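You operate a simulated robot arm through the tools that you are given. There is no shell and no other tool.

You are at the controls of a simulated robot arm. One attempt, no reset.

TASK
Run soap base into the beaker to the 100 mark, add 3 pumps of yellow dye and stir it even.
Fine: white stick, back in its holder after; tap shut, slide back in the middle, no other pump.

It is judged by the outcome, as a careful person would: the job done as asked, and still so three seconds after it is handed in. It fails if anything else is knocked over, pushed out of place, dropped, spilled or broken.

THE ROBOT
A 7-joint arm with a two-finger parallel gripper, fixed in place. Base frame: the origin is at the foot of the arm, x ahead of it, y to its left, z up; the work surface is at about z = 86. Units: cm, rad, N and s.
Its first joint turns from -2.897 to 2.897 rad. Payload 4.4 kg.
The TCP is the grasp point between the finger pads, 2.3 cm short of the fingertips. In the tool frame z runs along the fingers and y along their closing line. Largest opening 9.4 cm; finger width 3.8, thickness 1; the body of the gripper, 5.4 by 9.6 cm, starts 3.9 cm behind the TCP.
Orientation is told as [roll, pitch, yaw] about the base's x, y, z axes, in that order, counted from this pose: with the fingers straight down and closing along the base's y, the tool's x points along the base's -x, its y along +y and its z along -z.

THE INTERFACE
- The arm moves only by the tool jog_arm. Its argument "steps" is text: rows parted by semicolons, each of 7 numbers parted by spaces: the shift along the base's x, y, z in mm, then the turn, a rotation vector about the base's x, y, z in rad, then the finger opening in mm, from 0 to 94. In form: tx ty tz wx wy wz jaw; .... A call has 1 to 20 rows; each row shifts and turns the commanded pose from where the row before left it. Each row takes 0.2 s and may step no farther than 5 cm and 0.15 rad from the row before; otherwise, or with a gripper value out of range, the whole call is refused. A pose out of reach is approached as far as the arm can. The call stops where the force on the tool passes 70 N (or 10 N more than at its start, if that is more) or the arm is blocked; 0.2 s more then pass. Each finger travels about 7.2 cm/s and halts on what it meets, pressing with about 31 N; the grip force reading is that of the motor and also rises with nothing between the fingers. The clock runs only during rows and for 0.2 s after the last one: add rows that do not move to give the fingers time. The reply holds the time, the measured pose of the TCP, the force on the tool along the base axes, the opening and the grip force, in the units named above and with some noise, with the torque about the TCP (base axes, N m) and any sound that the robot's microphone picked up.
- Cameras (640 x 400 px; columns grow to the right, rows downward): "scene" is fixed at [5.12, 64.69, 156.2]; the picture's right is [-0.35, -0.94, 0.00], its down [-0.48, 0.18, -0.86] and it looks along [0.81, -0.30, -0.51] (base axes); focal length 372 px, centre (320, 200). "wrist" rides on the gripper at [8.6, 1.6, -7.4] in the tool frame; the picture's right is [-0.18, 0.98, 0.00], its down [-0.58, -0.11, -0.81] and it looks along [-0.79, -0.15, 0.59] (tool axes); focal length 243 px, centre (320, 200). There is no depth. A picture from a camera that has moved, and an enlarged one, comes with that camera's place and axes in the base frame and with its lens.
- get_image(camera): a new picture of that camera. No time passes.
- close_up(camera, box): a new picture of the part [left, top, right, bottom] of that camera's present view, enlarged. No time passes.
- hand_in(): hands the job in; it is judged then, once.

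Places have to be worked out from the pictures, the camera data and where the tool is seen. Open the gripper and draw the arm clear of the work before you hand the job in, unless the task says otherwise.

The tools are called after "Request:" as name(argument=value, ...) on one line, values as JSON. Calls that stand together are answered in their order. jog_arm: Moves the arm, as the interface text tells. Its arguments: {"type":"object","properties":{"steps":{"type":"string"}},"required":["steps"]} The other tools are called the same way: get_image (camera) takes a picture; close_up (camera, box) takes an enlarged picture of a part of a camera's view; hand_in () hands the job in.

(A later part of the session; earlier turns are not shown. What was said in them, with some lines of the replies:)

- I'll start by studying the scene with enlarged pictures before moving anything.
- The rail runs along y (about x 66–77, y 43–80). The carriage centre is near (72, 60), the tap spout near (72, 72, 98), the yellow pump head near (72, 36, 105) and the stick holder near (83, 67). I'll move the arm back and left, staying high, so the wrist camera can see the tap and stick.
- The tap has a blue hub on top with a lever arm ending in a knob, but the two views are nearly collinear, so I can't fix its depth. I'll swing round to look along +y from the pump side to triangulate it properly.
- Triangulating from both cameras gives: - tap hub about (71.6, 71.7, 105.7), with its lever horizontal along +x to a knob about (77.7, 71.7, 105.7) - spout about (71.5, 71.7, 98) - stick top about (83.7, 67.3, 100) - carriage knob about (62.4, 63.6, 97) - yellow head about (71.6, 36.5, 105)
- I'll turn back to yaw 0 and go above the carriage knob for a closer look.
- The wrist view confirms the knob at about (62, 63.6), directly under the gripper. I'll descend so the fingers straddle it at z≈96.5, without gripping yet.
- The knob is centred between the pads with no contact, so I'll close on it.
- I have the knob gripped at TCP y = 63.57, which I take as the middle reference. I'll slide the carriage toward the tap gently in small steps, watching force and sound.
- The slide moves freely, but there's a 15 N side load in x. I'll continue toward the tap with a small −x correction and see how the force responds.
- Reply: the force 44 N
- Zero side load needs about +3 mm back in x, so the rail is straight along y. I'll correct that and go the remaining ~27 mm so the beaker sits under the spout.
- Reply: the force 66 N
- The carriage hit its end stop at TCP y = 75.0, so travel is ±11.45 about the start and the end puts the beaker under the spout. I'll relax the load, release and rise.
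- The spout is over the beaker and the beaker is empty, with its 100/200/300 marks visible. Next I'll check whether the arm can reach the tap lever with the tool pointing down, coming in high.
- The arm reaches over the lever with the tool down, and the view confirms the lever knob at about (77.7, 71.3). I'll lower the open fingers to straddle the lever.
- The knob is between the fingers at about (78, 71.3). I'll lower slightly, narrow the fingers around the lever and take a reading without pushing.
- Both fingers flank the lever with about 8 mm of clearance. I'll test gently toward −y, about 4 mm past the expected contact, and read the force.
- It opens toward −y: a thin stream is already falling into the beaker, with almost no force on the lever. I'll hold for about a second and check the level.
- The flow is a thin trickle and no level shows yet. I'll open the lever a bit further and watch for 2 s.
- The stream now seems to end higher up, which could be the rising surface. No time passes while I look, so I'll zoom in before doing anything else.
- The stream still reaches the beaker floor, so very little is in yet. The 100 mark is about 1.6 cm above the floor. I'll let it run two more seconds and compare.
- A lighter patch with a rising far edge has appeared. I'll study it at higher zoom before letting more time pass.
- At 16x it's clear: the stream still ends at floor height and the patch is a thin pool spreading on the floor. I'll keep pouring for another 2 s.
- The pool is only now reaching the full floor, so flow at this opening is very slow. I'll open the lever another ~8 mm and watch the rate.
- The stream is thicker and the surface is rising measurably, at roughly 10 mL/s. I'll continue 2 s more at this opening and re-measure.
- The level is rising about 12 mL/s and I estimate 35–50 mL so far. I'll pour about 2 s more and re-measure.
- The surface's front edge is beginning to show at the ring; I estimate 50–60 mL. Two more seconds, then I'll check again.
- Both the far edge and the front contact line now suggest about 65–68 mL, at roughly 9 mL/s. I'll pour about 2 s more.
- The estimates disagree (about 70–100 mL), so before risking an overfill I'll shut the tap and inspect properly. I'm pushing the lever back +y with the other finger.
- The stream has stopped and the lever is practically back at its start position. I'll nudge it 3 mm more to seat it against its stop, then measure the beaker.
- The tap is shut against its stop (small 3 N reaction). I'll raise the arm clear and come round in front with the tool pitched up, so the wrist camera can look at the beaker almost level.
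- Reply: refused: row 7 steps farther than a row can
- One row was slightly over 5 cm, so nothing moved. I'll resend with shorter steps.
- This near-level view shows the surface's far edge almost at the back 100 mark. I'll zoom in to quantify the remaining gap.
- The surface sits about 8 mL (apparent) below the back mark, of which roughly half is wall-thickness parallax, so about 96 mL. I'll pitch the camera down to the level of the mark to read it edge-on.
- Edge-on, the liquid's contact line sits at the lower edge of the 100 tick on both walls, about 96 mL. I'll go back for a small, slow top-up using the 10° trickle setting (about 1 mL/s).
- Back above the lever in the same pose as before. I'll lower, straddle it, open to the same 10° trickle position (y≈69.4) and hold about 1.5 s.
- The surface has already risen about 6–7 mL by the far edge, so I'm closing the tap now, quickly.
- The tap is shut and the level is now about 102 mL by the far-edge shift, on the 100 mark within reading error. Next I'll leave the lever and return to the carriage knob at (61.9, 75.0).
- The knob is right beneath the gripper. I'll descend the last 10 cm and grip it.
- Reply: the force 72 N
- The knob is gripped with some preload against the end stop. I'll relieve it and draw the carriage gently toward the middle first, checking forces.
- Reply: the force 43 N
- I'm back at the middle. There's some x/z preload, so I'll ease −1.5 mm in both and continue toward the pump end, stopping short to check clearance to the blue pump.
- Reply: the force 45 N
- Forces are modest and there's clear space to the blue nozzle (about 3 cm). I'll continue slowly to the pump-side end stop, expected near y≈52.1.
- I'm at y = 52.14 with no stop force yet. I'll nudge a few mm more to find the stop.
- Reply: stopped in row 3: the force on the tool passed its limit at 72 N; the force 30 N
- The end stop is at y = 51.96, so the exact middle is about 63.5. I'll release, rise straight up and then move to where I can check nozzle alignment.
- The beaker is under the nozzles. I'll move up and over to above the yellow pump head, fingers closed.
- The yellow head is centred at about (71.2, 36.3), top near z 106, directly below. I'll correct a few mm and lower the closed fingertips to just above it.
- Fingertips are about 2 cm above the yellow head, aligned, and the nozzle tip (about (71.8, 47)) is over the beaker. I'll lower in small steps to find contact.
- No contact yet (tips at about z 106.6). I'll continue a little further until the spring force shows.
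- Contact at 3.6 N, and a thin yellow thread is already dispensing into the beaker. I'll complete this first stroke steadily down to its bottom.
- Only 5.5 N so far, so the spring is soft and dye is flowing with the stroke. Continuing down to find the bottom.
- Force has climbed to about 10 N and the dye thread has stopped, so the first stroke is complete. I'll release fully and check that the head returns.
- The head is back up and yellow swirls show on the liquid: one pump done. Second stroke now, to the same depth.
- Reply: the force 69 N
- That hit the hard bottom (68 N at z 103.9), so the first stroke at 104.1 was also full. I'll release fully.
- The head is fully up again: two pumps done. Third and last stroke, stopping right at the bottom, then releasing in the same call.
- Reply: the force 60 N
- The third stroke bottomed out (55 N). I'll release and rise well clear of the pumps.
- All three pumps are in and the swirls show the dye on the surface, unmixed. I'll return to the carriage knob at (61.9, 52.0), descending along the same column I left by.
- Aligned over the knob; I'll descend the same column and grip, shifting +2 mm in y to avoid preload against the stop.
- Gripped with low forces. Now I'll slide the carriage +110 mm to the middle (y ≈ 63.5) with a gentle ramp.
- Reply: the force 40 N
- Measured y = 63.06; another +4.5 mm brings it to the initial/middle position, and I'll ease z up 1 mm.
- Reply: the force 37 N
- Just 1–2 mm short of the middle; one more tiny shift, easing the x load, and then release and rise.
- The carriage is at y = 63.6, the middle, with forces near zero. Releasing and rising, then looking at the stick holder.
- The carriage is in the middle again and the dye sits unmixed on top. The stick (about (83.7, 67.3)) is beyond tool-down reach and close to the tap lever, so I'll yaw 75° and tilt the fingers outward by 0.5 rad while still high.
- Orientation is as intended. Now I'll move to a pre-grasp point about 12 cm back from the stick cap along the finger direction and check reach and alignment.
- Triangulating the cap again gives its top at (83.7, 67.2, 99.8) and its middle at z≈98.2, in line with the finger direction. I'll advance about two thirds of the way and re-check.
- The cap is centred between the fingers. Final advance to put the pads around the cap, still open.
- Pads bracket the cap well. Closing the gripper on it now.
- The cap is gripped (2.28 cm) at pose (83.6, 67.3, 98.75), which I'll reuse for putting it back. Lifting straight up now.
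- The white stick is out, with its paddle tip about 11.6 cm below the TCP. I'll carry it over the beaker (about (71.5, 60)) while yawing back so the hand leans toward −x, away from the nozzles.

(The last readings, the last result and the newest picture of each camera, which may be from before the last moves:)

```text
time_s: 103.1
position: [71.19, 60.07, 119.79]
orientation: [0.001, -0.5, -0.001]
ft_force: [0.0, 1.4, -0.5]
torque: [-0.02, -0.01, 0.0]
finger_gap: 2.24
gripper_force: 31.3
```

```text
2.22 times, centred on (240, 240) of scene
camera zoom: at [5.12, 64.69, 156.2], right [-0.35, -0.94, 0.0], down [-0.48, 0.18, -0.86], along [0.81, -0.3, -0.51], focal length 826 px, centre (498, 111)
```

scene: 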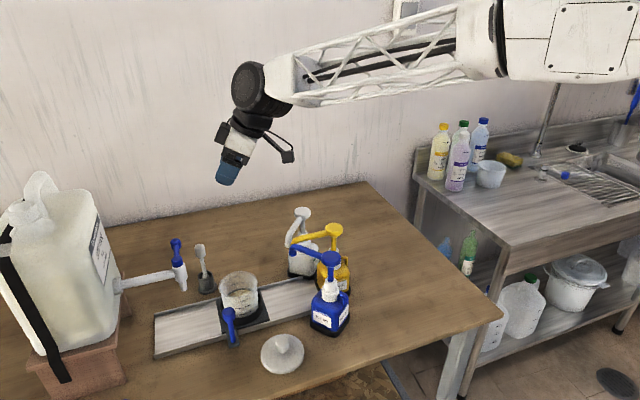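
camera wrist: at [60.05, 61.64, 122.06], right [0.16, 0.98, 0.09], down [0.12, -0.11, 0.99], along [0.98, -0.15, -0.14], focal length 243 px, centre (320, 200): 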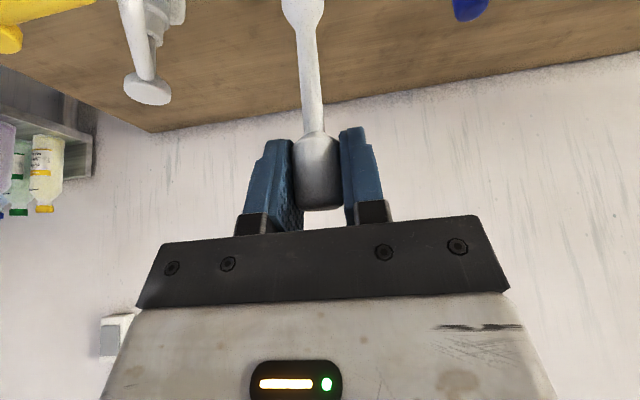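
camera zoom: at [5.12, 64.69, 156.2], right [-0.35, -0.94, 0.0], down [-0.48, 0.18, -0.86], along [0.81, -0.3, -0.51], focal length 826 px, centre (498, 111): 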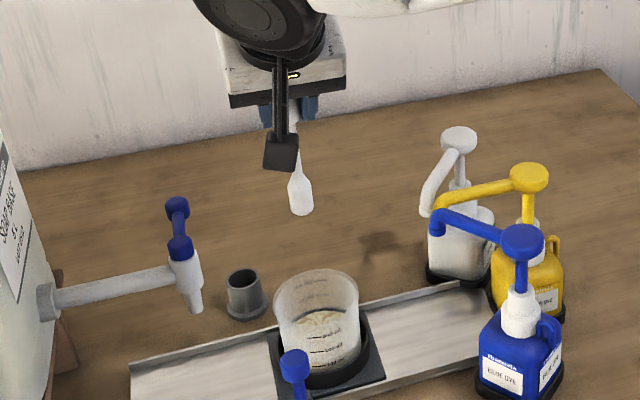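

The stick hangs vertically over the beaker axis, tip at about z 107–108. I'll lower it into the beaker in steps, stopping above the floor.

Request:
jog_arm(steps="2 0 -35 0 0 0 0; 0 0 -35 0 0 0 0; 0 0 -35 0 0 0 0; 0 0 -25 0 0 0 0; 0 0 -15 0 0 0 0; 0 0 0 0 0 0 0")

Request:
get_image(camera="wrist")

Request:
close_up(camera="scene", box=[190, 220, 300, 330])

```text
time_s: 104.5
position: [71.51, 60.1, 105.12]
orientation: [0.0, -0.501, 0.001]
ft_force: [-0.2, 0.2, 0.2]
torque: [0.05, -0.01, -0.01]
finger_gap: 2.26
gripper_force: 30.8
```

```text
taken
camera wrist: at [60.35, 61.7, 107.55], right [0.16, 0.98, 0.09], down [0.12, -0.11, 0.99], along [0.98, -0.15, -0.14], focal length 243 px, centre (320, 200)
```

wrist: 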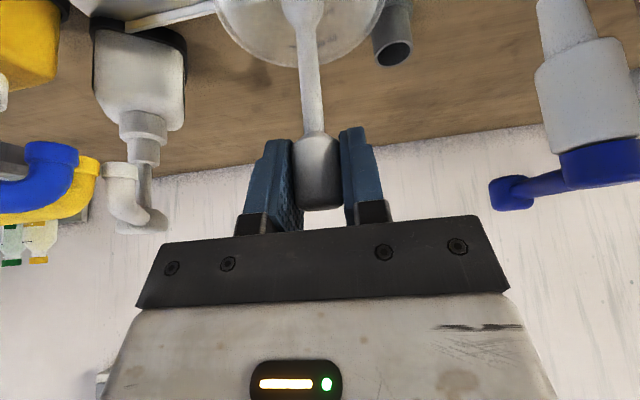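

```text
3.64 times, centred on (245, 275) of scene
camera zoom: at [5.12, 64.69, 156.2], right [-0.35, -0.94, 0.0], down [-0.48, 0.18, -0.86], along [0.81, -0.3, -0.51], focal length 1352 px, centre (593, -73)
```

zoom: 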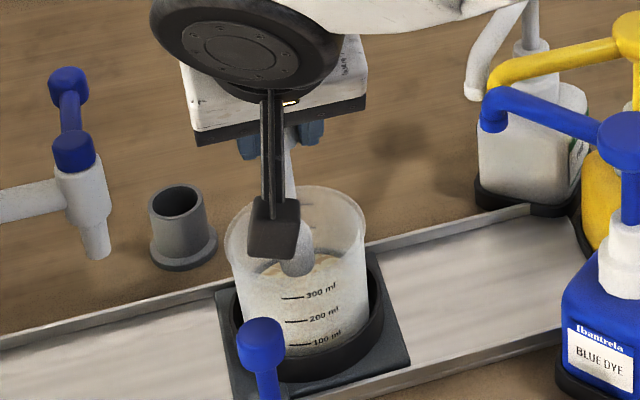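

The paddle is inside the beaker just above the liquid, well centred. Lowering slowly toward the floor, watching z-force.

Request:
jog_arm(steps="0 -2 -15 0 0 0 0; 0 0 -10 0 0 0 0; 0 0 -8 0 0 0 0; 0 0 -3 0 0 0 0; 0 0 0 0 0 0 0")

Request:
close_up(camera="scene", box=[190, 220, 300, 330])

Request:
get_image(camera="wrist")

```text
time_s: 105.7
position: [71.65, 59.93, 101.6]
orientation: [0.001, -0.501, -0.001]
ft_force: [0.5, -1.2, -0.2]
torque: [-0.02, 0.05, 0.01]
finger_gap: 2.26
gripper_force: 31.2
```

```text
3.64 times, centred on (245, 275) of scene
camera zoom: at [5.12, 64.69, 156.2], right [-0.35, -0.94, 0.0], down [-0.48, 0.18, -0.86], along [0.81, -0.3, -0.51], focal length 1352 px, centre (593, -73)
```

zoom: 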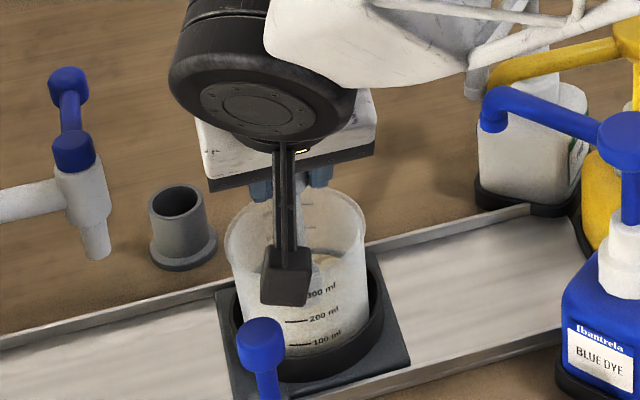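

```text
taken
camera wrist: at [60.42, 61.48, 104.06], right [0.16, 0.98, 0.09], down [0.12, -0.11, 0.99], along [0.98, -0.15, -0.14], focal length 243 px, centre (320, 200)
```

wrist: 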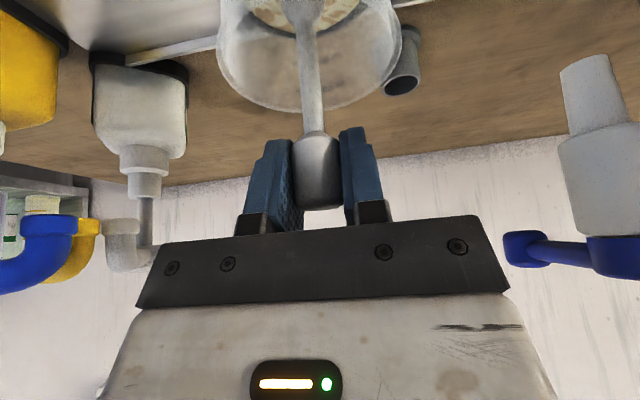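

Request:
close_up(camera="wrist", box=[200, 0, 440, 150])

Request:
close_up(camera="scene", box=[215, 265, 275, 325])

```text
2.67 times, centred on (320, 75) of wrist
camera zoom: at [60.42, 61.48, 104.06], right [0.16, 0.98, 0.09], down [0.12, -0.11, 0.99], along [0.98, -0.15, -0.14], focal length 647 px, centre (320, 533)
```

zoom: 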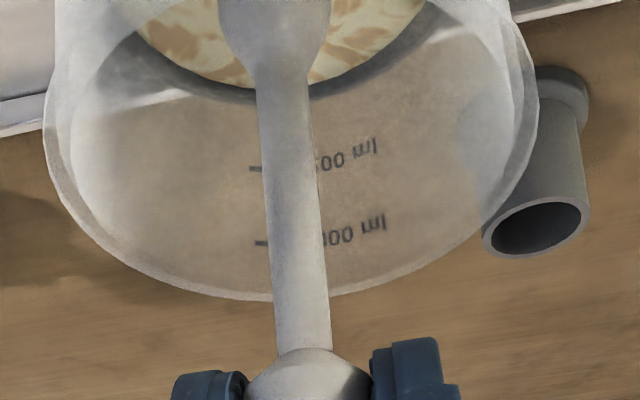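

```text
6.67 times, centred on (245, 295) of scene
camera zoom: at [5.12, 64.69, 156.2], right [-0.35, -0.94, 0.0], down [-0.48, 0.18, -0.86], along [0.81, -0.3, -0.51], focal length 2479 px, centre (820, -433)
```

zoom: 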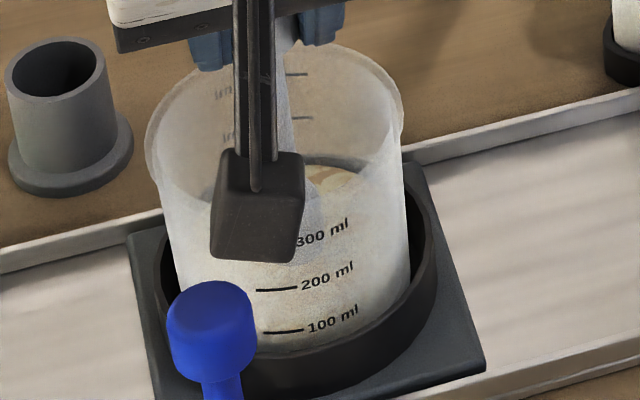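

Paddle is at the liquid. I'll lower a bit more in 3 mm steps to get it properly immersed, checking for floor contact.

Request:
jog_arm(steps="0 0 -3 0 0 0 0; 0 0 -3 0 0 0 0; 0 0 -2 0 0 0 0")

Request:
close_up(camera="wrist", box=[200, 0, 440, 150])

```text
time_s: 106.5
position: [71.55, 59.91, 100.79]
orientation: [0.001, -0.502, 0.0]
ft_force: [-0.3, 0.4, -0.5]
torque: [-0.03, -0.01, 0.01]
finger_gap: 2.26
gripper_force: 31.3
```

```text
2.67 times, centred on (320, 75) of wrist
camera zoom: at [60.38, 61.39, 103.22], right [0.16, 0.98, 0.09], down [0.12, -0.11, 0.99], along [0.98, -0.15, -0.14], focal length 647 px, centre (320, 533)
```

zoom: 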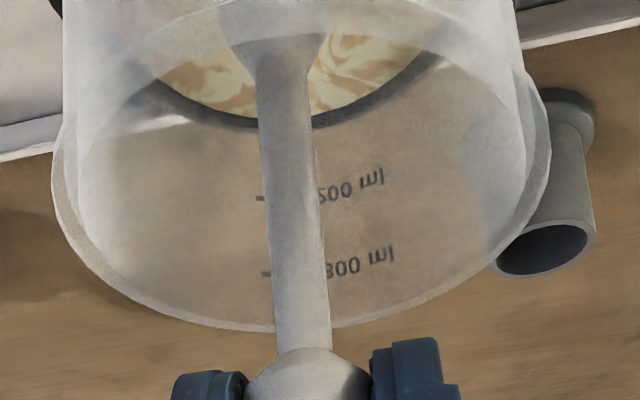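

Free of contact, with the tip about half a centimetre off the floor. I'll start stirring: out to an 18 mm radius, then one full circle, and check for effect and forces.

Request:
jog_arm(steps="0 9 0 0 0 0 0; 0 9 0 0 0 0 0; 9 -2.4 0 0 0 0 0; 6.6 -6.6 0 0 0 0 0; 2.4 -9 0 0 0 0 0; -2.4 -9 0 0 0 0 0; -6.6 -6.6 0 0 0 0 0; -9 -2.4 0 0 0 0 0; -9 2.4 0 0 0 0 0; -6.6 6.6 0 0 0 0 0; -2.4 9 0 0 0 0 0; 2.4 9 0 0 0 0 0; 6.6 6.6 0 0 0 0 0; 9 2.4 0 0 0 0 0")

Request:
close_up(camera="wrist", box=[200, 0, 440, 150])

Request:
close_up(camera="scene", box=[215, 265, 275, 325])

```text
time_s: 109.5
position: [71.62, 61.72, 100.9]
orientation: [0.003, -0.5, -0.002]
ft_force: [0.5, 0.7, -0.8]
torque: [0.0, -0.04, 0.02]
finger_gap: 2.21
gripper_force: 30.9
```

```text
2.67 times, centred on (320, 75) of wrist
camera zoom: at [60.44, 63.22, 103.33], right [0.16, 0.98, 0.09], down [0.12, -0.11, 0.99], along [0.98, -0.15, -0.14], focal length 647 px, centre (320, 533)
```

zoom: 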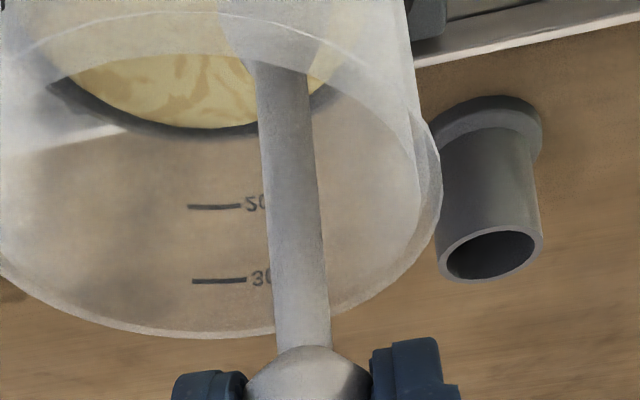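

```text
6.67 times, centred on (245, 295) of scene
camera zoom: at [5.12, 64.69, 156.2], right [-0.35, -0.94, 0.0], down [-0.48, 0.18, -0.86], along [0.81, -0.3, -0.51], focal length 2479 px, centre (820, -433)
```

zoom: 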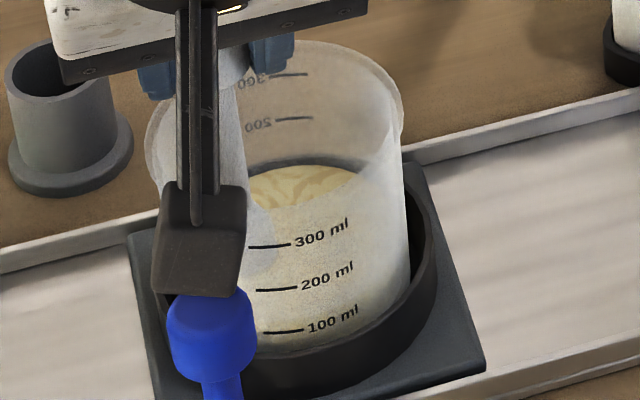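

Stirring works: the swirls are fading and forces are nil, with the camera box about 2.7 cm above the blue knob. Continuing with more circles.

Request:
jog_arm(steps="9 -2.4 0 0 0 0 0; 6.6 -6.6 0 0 0 0 0; 2.4 -9 0 0 0 0 0; -2.4 -9 0 0 0 0 0; -6.6 -6.6 0 0 0 0 0; -9 -2.4 0 0 0 0 0; -9 2.4 0 0 0 0 0; -6.6 6.6 0 0 0 0 0; -2.4 9 0 0 0 0 0; 2.4 9 0 0 0 0 0; 6.6 6.6 0 0 0 0 0; 9 2.4 0 0 0 0 0; 15.6 -9 0 0 0 0 0; 0 -18 0 0 0 0 0; -15.6 -9 0 0 0 0 0; -15.6 9 0 0 0 0 0; 0 18 0 0 0 0 0; 15.6 9 0 0 0 0 0")

Request:
close_up(camera="wrist", box=[200, 0, 440, 150])

Request:
close_up(camera="scene", box=[215, 265, 275, 325])

```text
time_s: 113.3
position: [71.67, 61.76, 100.74]
orientation: [0.001, -0.501, -0.003]
ft_force: [-0.4, -0.5, -0.4]
torque: [0.02, -0.01, 0.02]
finger_gap: 2.24
gripper_force: 31.2
```

```text
2.67 times, centred on (320, 75) of wrist
camera zoom: at [60.43, 63.42, 103.18], right [0.16, 0.98, 0.09], down [0.12, -0.11, 0.99], along [0.98, -0.15, -0.14], focal length 647 px, centre (320, 533)
```

zoom: 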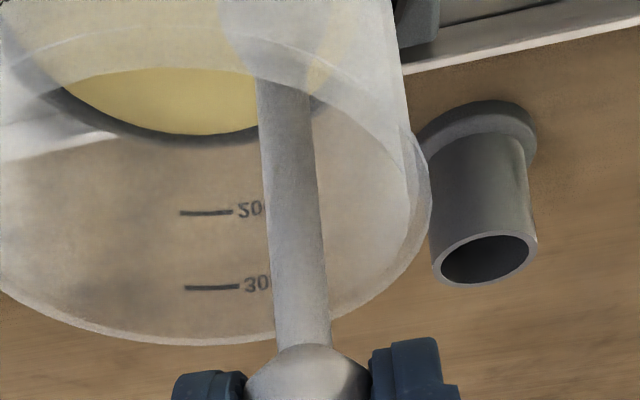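

```text
6.67 times, centred on (245, 295) of scene
camera zoom: at [5.12, 64.69, 156.2], right [-0.35, -0.94, 0.0], down [-0.48, 0.18, -0.86], along [0.81, -0.3, -0.51], focal length 2479 px, centre (820, -433)
```

zoom: 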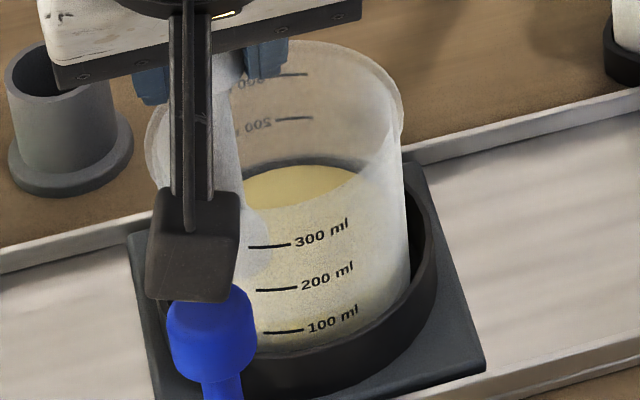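

The liquid now looks uniformly yellow. One more set of circles for good measure, ending back at the centre.

Request:
jog_arm(steps="15.6 -9 0 0 0 0 0; 0 -18 0 0 0 0 0; -15.6 -9 0 0 0 0 0; -15.6 9 0 0 0 0 0; 0 18 0 0 0 0 0; 15.6 9 0 0 0 0 0; 15.6 -9 0 0 0 0 0; 0 -18 0 0 0 0 0; -15.6 -9 0 0 0 0 0; -15.6 9 0 0 0 0 0; 0 18 0 0 0 0 0; 15.6 9 0 0 0 0 0; 0 -9 0 0 0 0 0; 0 -9 0 0 0 0 0; 0 0 0 0 0 0 0")

Request:
close_up(camera="wrist", box=[200, 0, 440, 150])

Request:
close_up(camera="scene", box=[215, 265, 275, 325])

```text
time_s: 116.5
position: [71.43, 59.89, 100.9]
orientation: [0.002, -0.501, 0.0]
ft_force: [0.0, -0.8, -0.6]
torque: [0.02, 0.0, 0.01]
finger_gap: 2.29
gripper_force: 30.4
```

```text
2.67 times, centred on (320, 75) of wrist
camera zoom: at [60.33, 61.46, 103.34], right [0.16, 0.98, 0.09], down [0.12, -0.11, 0.99], along [0.98, -0.15, -0.14], focal length 647 px, centre (320, 533)
```

zoom: 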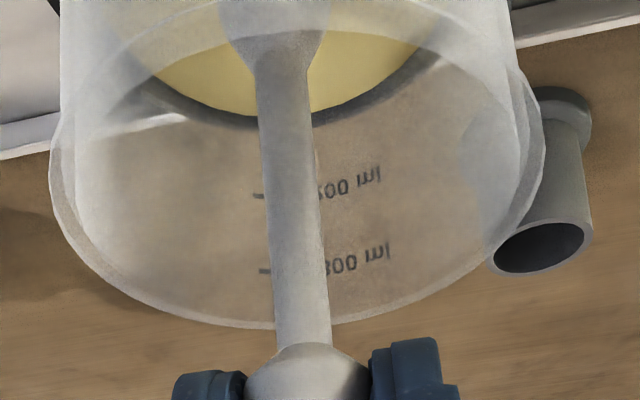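

```text
6.67 times, centred on (245, 295) of scene
camera zoom: at [5.12, 64.69, 156.2], right [-0.35, -0.94, 0.0], down [-0.48, 0.18, -0.86], along [0.81, -0.3, -0.51], focal length 2479 px, centre (820, -433)
```

zoom: 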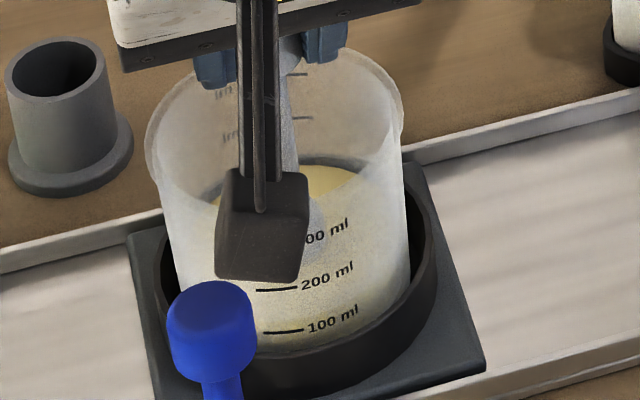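

Even yellow throughout. I'll lift the paddle clear of the liquid, let it drip inside the beaker for a second, then raise it out.

Request:
jog_arm(steps="0 0 8 0 0 0 0; 0 0 15 0 0 0 0; 0 0 15 0 0 0 0; 0 0 10 0 0 0 0; 0 0 0 0 0 0 0; 0 0 0 0 0 0 0; 0 0 0 0 0 0 0; 0 0 0 0 0 0 0; 0 0 0 0 0 0 0; 0 0 0 0 0 0 0; 0 0 20 0 0 0 0; 0 0 35 0 0 0 0; 0 0 40 0 0 0 0; 0 0 45 0 0 0 0; 0 0 0 0 0 0 0")

Request:
get_image(camera="wrist")

Request:
close_up(camera="scene", box=[150, 150, 330, 330])

```text
time_s: 119.7
position: [71.57, 59.98, 119.38]
orientation: [0.001, -0.5, 0.0]
ft_force: [-0.4, 0.0, -0.4]
torque: [0.01, 0.0, 0.04]
finger_gap: 2.22
gripper_force: 30.9
```

```text
taken
camera wrist: at [60.48, 61.53, 121.8], right [0.16, 0.98, 0.09], down [0.12, -0.11, 0.99], along [0.98, -0.15, -0.14], focal length 243 px, centre (320, 200)
```

wrist: 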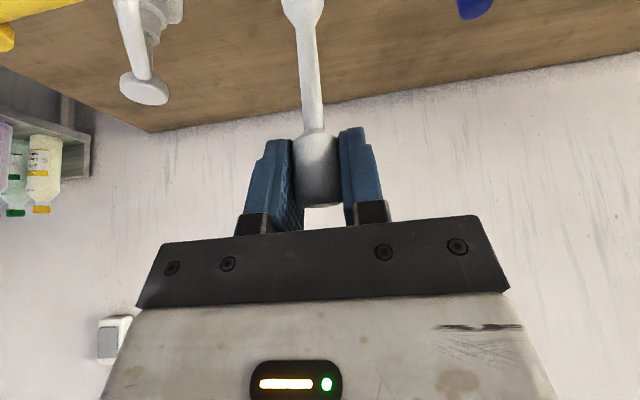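

```text
2.22 times, centred on (240, 240) of scene
camera zoom: at [5.12, 64.69, 156.2], right [-0.35, -0.94, 0.0], down [-0.48, 0.18, -0.86], along [0.81, -0.3, -0.51], focal length 826 px, centre (498, 111)
```

zoom: 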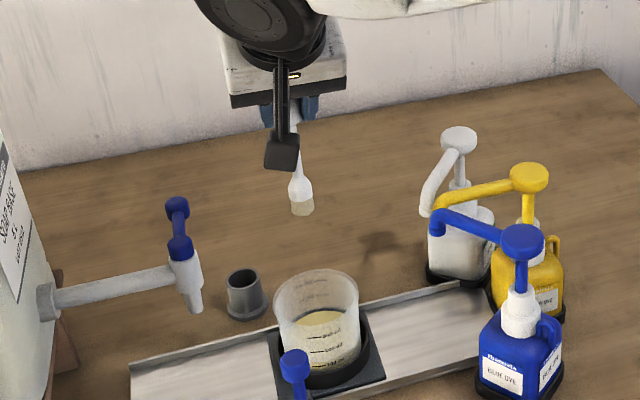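

Request:
close_up(camera="scene", box=[205, 205, 265, 255])

Request:
close_up(camera="scene", box=[215, 265, 275, 325])

```text
8.00 times, centred on (235, 230) of scene
camera zoom: at [5.12, 64.69, 156.2], right [-0.35, -0.94, 0.0], down [-0.48, 0.18, -0.86], along [0.81, -0.3, -0.51], focal length 2974 px, centre (1000, -40)
```

zoom: 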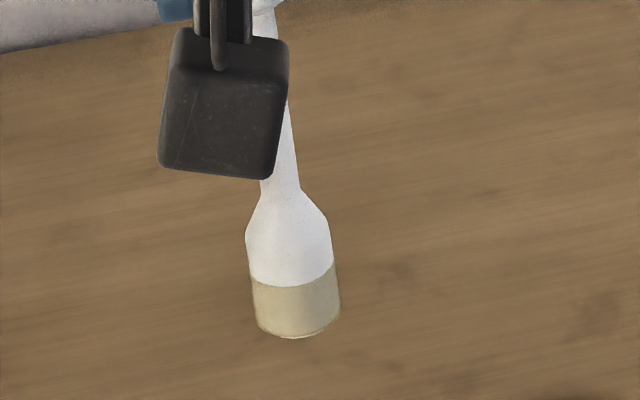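

```text
6.67 times, centred on (245, 295) of scene
camera zoom: at [5.12, 64.69, 156.2], right [-0.35, -0.94, 0.0], down [-0.48, 0.18, -0.86], along [0.81, -0.3, -0.51], focal length 2479 px, centre (820, -433)
```

zoom: 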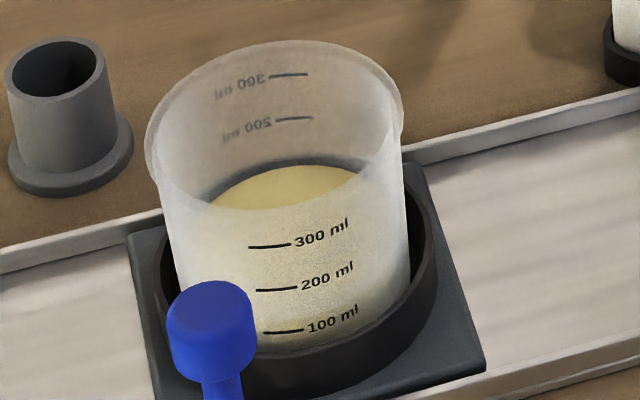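

No droplet hanging, and the mixture is even. Returning the stick along the reverse path to above its holder, yawing back to the pick orientation.

Request:
jog_arm(steps="13.33 8.11 0 0 0 0.1453 0; 13.33 8.11 0 0 0 0.1453 0; 13.33 8.11 0 0 0 0.1453 0; 13.33 8.11 0 0 0 0.1453 0; 13.33 8.11 0 0 0 0.1453 0; 13.33 8.11 0 0 0 0.1453 0; 13.33 8.11 0 0 0 0.1453 0; 13.33 8.11 0 0 0 0.1453 0; 13.33 8.11 0 0 0 0.1453 0; 0 0 0 0 0 0 0; 0 0 0 0 0 0 0")

Request:
get_image(camera="wrist")

Request:
close_up(camera="scene", box=[150, 170, 310, 320])

```text
time_s: 122.1
position: [83.61, 67.26, 119.68]
orientation: [0.003, -0.5, 1.31]
ft_force: [-1.1, 0.0, -0.7]
torque: [0.02, 0.03, 0.04]
finger_gap: 2.23
gripper_force: 31.0
```

```text
taken
camera wrist: at [79.09, 56.81, 122.1], right [-0.91, 0.41, 0.09], down [0.14, 0.09, 0.99], along [0.4, 0.91, -0.14], focal length 243 px, centre (320, 200)
```

wrist: 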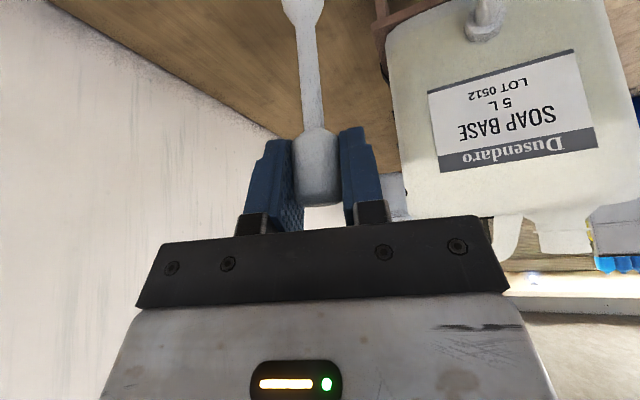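

```text
2.67 times, centred on (230, 245) of scene
camera zoom: at [5.12, 64.69, 156.2], right [-0.35, -0.94, 0.0], down [-0.48, 0.18, -0.86], along [0.81, -0.3, -0.51], focal length 992 px, centre (560, 80)
```

zoom: 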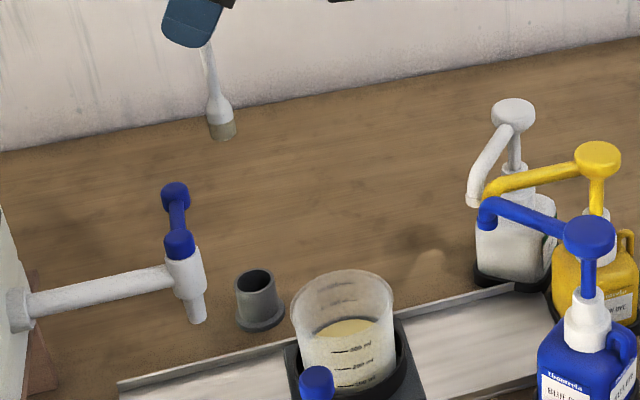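

I'm at (83.6, 67.3), directly over the holder. Lowering to just above the holder rim for an alignment check.

Request:
jog_arm(steps="0 0 -40 0 0 0 0; 0 0 -45 0 0 0 0; 0 0 -40 0 0 0 0; 0 0 -25 0 0 0 0; 0 0 0 0 0 0 0")

Request:
get_image(camera="wrist")

Request:
close_up(camera="scene", box=[170, 230, 250, 310])

```text
time_s: 123.3
position: [83.44, 67.21, 104.74]
orientation: [0.0, -0.501, 1.308]
ft_force: [-0.1, -0.3, 0.6]
torque: [-0.01, -0.01, -0.01]
finger_gap: 2.21
gripper_force: 31.5
```

```text
taken
camera wrist: at [78.96, 56.8, 107.04], right [-0.91, 0.41, 0.09], down [0.14, 0.09, 0.99], along [0.4, 0.91, -0.14], focal length 243 px, centre (320, 200)
```

wrist: 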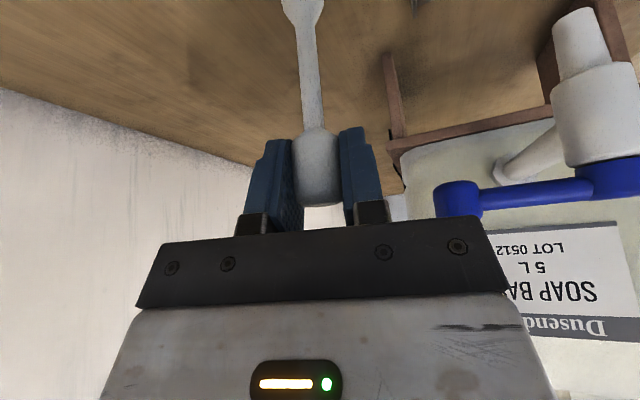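

```text
5.00 times, centred on (210, 270) of scene
camera zoom: at [5.12, 64.69, 156.2], right [-0.35, -0.94, 0.0], down [-0.48, 0.18, -0.86], along [0.81, -0.3, -0.51], focal length 1859 px, centre (870, -150)
```

zoom: 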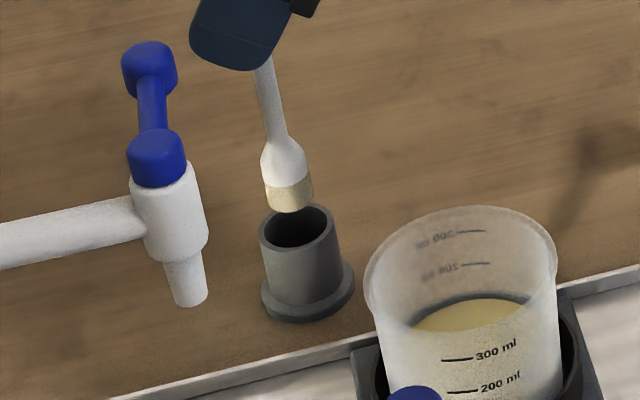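

The paddle is lined up over the holder opening within about 1–2 mm. Lowering it in gently while watching the force.

Request:
jog_arm(steps="1 -0.5 -12 0 0 0 0; 0 0 -12 0 0 0 0; 0 0 -10 0 0 0 0; 0 0 0 0 0 0 0")

Request:
close_up(camera="scene", box=[170, 230, 250, 310])

Request:
get_image(camera="wrist")

```text
time_s: 124.3
position: [83.57, 67.18, 101.1]
orientation: [0.002, -0.499, 1.307]
ft_force: [-0.6, -0.2, -0.4]
torque: [0.03, 0.05, -0.04]
finger_gap: 2.24
gripper_force: 31.4
```

```text
5.00 times, centred on (210, 270) of scene
camera zoom: at [5.12, 64.69, 156.2], right [-0.35, -0.94, 0.0], down [-0.48, 0.18, -0.86], along [0.81, -0.3, -0.51], focal length 1859 px, centre (870, -150)
```

zoom: 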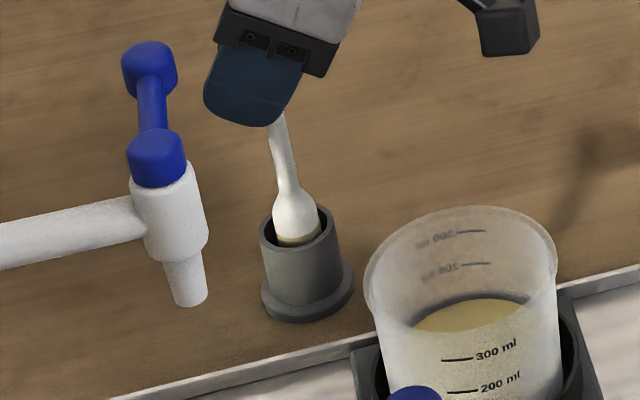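

```text
taken
camera wrist: at [79.03, 56.76, 103.59], right [-0.91, 0.41, 0.09], down [0.14, 0.09, 0.99], along [0.4, 0.91, -0.14], focal length 243 px, centre (320, 200)
```

wrist: 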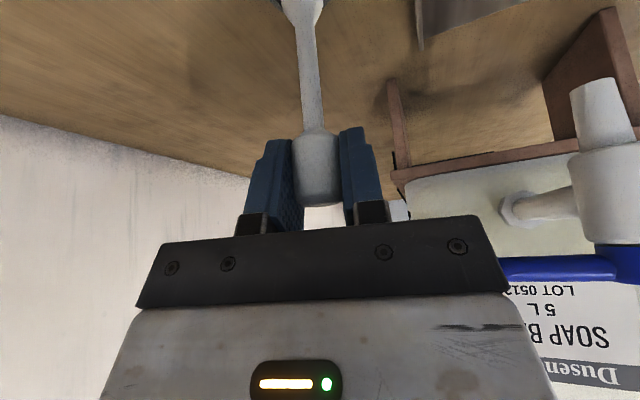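

The paddle is entering the holder cleanly with no contact force. Lowering the remaining ~22 mm to the original height.

Request:
jog_arm(steps="0 0 -8 0 0 0 0; 0 0 -7 0 0 0 0; 0 0 -5 0 0 0 0; 0 0 -2 0 0 0 0; 0 0 0 0 0 0 0")

Request:
close_up(camera="scene", box=[170, 230, 250, 310])

Request:
get_image(camera="wrist")

```text
time_s: 125.5
position: [83.48, 67.19, 98.99]
orientation: [0.003, -0.501, 1.307]
ft_force: [-0.4, -0.8, -0.3]
torque: [-0.03, -0.01, -0.01]
finger_gap: 2.22
gripper_force: 31.0
```

```text
5.00 times, centred on (210, 270) of scene
camera zoom: at [5.12, 64.69, 156.2], right [-0.35, -0.94, 0.0], down [-0.48, 0.18, -0.86], along [0.81, -0.3, -0.51], focal length 1859 px, centre (870, -150)
```

zoom: 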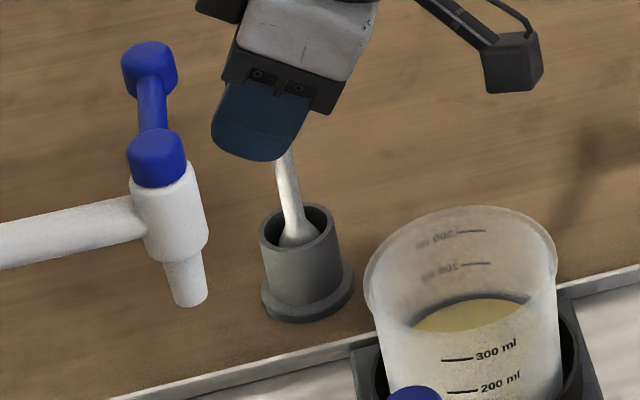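

```text
taken
camera wrist: at [79.04, 56.78, 101.42], right [-0.91, 0.41, 0.09], down [0.14, 0.09, 0.99], along [0.4, 0.91, -0.14], focal length 243 px, centre (320, 200)
```

wrist: 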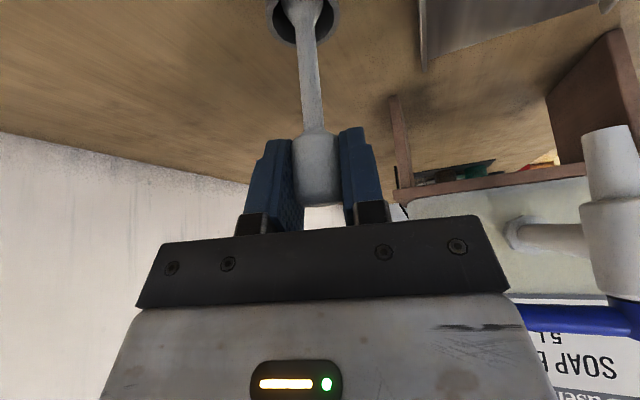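

I'm at the original height within 2 mm (the stick settled slightly in the grip). A last 2 mm down, then I'll open the fingers.

Request:
jog_arm(steps="0 0 -2 0 0 0 0; 0 0 0 0 0 0 0")

```text
time_s: 126.1
position: [83.57, 67.22, 98.92]
orientation: [0.0, -0.501, 1.31]
ft_force: [-0.2, 0.9, 13.7]
torque: [0.0, 0.05, 0.0]
finger_gap: 2.2
gripper_force: 30.8
```

13.7 N upward: the stick's foot is on the holder floor. Opening the fingers gently.

Request:
jog_arm(steps="0 0 0.5 0 0 0 24; 0 0 0 0 0 0 30; 0 0 0 0 0 0 40; 0 0 0 0 0 0 50; 0 0 0 0 0 0 60; 0 0 0 0 0 0 60")

Request:
get_image(camera="wrist")

Request:
close_up(camera="scene", box=[170, 230, 250, 310])

```text
time_s: 127.5
position: [83.5, 67.15, 98.75]
orientation: [0.001, -0.501, 1.307]
ft_force: [0.5, 0.0, 0.4]
torque: [0.0, 0.01, -0.06]
finger_gap: 5.99
gripper_force: 0.0
```

```text
taken
camera wrist: at [79.1, 56.75, 101.29], right [-0.91, 0.41, 0.09], down [0.14, 0.09, 0.99], along [0.4, 0.91, -0.14], focal length 243 px, centre (320, 200)
```

wrist: 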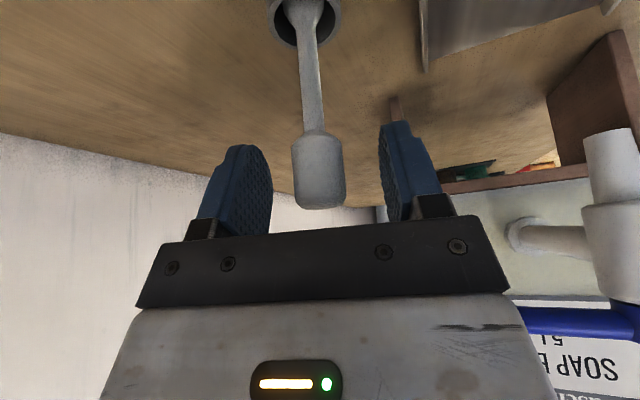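

```text
5.00 times, centred on (210, 270) of scene
camera zoom: at [5.12, 64.69, 156.2], right [-0.35, -0.94, 0.0], down [-0.48, 0.18, -0.86], along [0.81, -0.3, -0.51], focal length 1859 px, centre (870, -150)
```

zoom: 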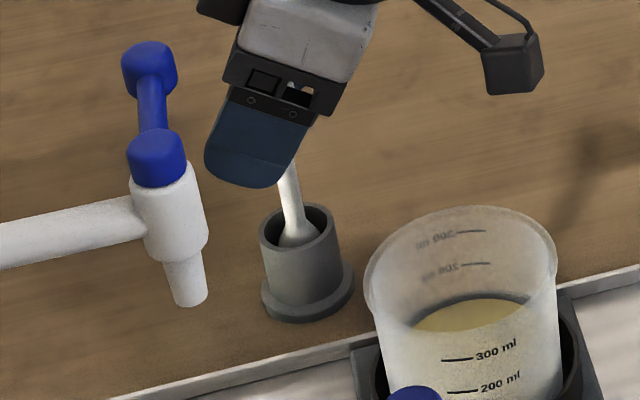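

The stick stands upright in its holder, free between the open fingers. Retreating backwards along the finger direction, then up and away.

Request:
jog_arm(steps="-2 -7 13 0 0 0 60; -4 -14 26 0 0 0 60; -4.5 -17 32 0 0 0 60; -4.5 -17 32 0 0 0 60; -20 -10 35 0 0 0 60; -30 0 20 0 0 0 60; 0 0 0 0 0 0 60")

Request:
get_image(camera="scene")

Request:
close_up(camera="scene", box=[140, 220, 260, 340])

```text
time_s: 129.1
position: [76.9, 60.42, 114.48]
orientation: [0.003, -0.501, 1.307]
ft_force: [-0.1, -0.1, -0.3]
torque: [-0.02, 0.02, 0.04]
finger_gap: 5.98
gripper_force: 0.1
```

```text
taken
```

scene: 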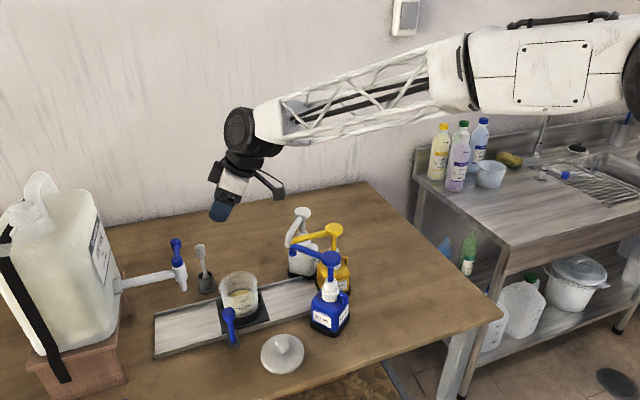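

```text
3.33 times, centred on (200, 280) of scene
camera zoom: at [5.12, 64.69, 156.2], right [-0.35, -0.94, 0.0], down [-0.48, 0.18, -0.86], along [0.81, -0.3, -0.51], focal length 1239 px, centre (720, -67)
```

zoom: 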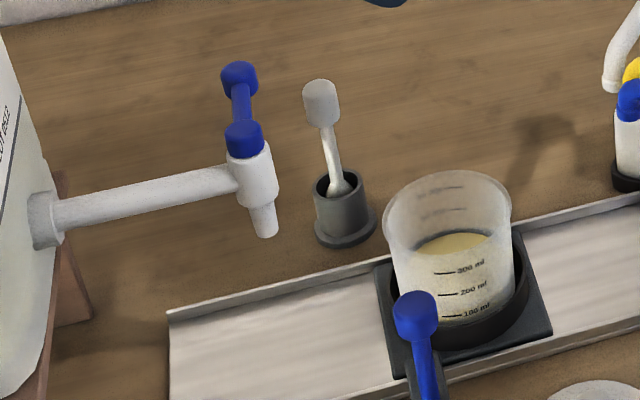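

The stick is upright in its holder, the tap is shut, the slide is in the middle and the mix is yellow. I'll raise the arm and draw it well clear, straightening the tool.

Request:
jog_arm(steps="0 0 45 0 0 0 60; 0 -10 45 0 0 0 60; -20 -25 20 -0.1208 0.0324 0 60; -25 -30 0 -0.1208 0.0324 0 60; -25 -35 0 -0.1208 0.0324 0 60; -25 -35 0 -0.1208 0.0324 0 60; -25 -35 0 0 0 -0.145 60; -25 -35 0 0 0 -0.145 60; -25 -35 0 0 0 -0.145 60; -25 -35 0 0 0 -0.145 60; 0 0 0 0 0 -0.145 60; 0 0 0 0 0 -0.145 60; 0 0 0 0 0 -0.145 60; 0 0 0 0 0 -0.145 60; 0 0 0 0 0 -0.145 60; 0 0 0 0 0 0 60")

Request:
get_image(camera="scene")

Request:
close_up(camera="scene", box=[140, 220, 260, 340])

Request:
close_up(camera="scene", box=[210, 265, 270, 325])

Request:
close_up(camera="scene", box=[220, 200, 380, 380])

```text
time_s: 132.5
position: [57.43, 33.05, 125.55]
orientation: [-0.001, 0.001, 0.002]
ft_force: [-0.1, 0.2, 0.7]
torque: [0.03, 0.0, -0.02]
finger_gap: 6.0
gripper_force: 0.0
```

```text
taken
```

scene: 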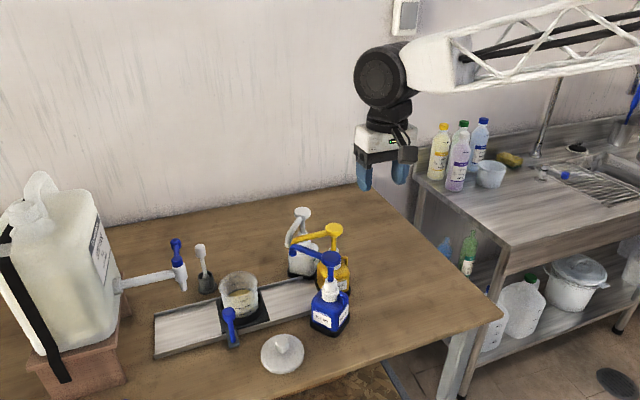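

```text
3.33 times, centred on (200, 280) of scene
camera zoom: at [5.12, 64.69, 156.2], right [-0.35, -0.94, 0.0], down [-0.48, 0.18, -0.86], along [0.81, -0.3, -0.51], focal length 1239 px, centre (720, -67)
```

zoom: 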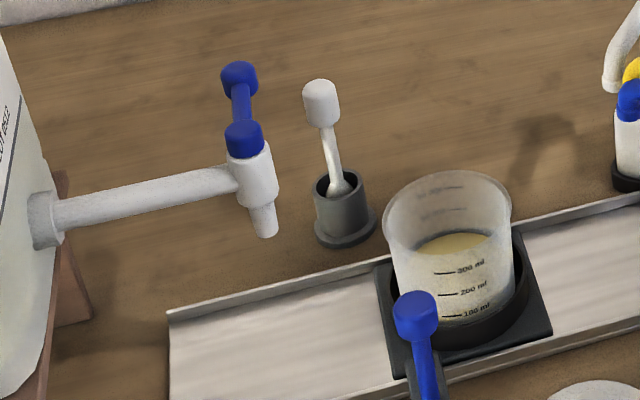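

```text
6.67 times, centred on (240, 295) of scene
camera zoom: at [5.12, 64.69, 156.2], right [-0.35, -0.94, 0.0], down [-0.48, 0.18, -0.86], along [0.81, -0.3, -0.51], focal length 2479 px, centre (853, -433)
```

zoom: 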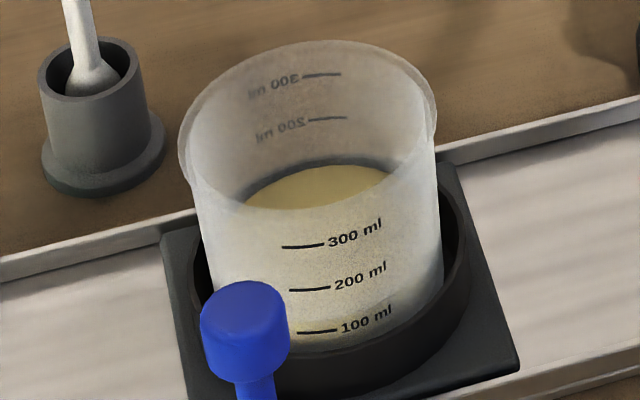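

```text
2.22 times, centred on (300, 290) of scene
camera zoom: at [5.12, 64.69, 156.2], right [-0.35, -0.94, 0.0], down [-0.48, 0.18, -0.86], along [0.81, -0.3, -0.51], focal length 826 px, centre (364, 0)
```

zoom: 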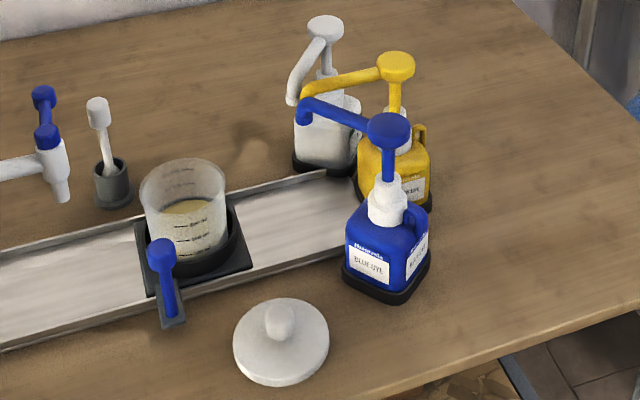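

The final check matches the start picture: tap lever at its original shut angle with no drip, slide knob within a pixel of its starting spot, stick in its holder, all three pump heads up and nothing disturbed. The liquid is evenly yellow near the 100 mark, the gripper is open and the arm is clear, so I'm handing in.

Request:
hand_in()

```text
The job is handed in.
```

I've handed the job in. The beaker holds soap base to the 100 mark with 3 pumps of yellow dye, stirred to an even yellow.

- **Fill:** the first pour read about 96 ml edge-on, so I topped it up slowly. It ended at about 102 ml by my last reading, which was taken from the scene camera and is good to a few ml. I didn't repeat the edge-on check after the top-up.
- **Dye:** I gave the yellow pump three full strokes to the bottom stop, with the head back up each time. No other pump was touched.
- **Stirring:** I used the white stick and let the paddle drip inside the beaker. The stick then went back upright in its holder.
- **Tap and slide:** the tap is shut with no drip. The slide is back in the middle, within about 2 mm of where it started.

In the last pictures nothing was knocked over, moved or spilled. The gripper is open and the arm is clear of the work.
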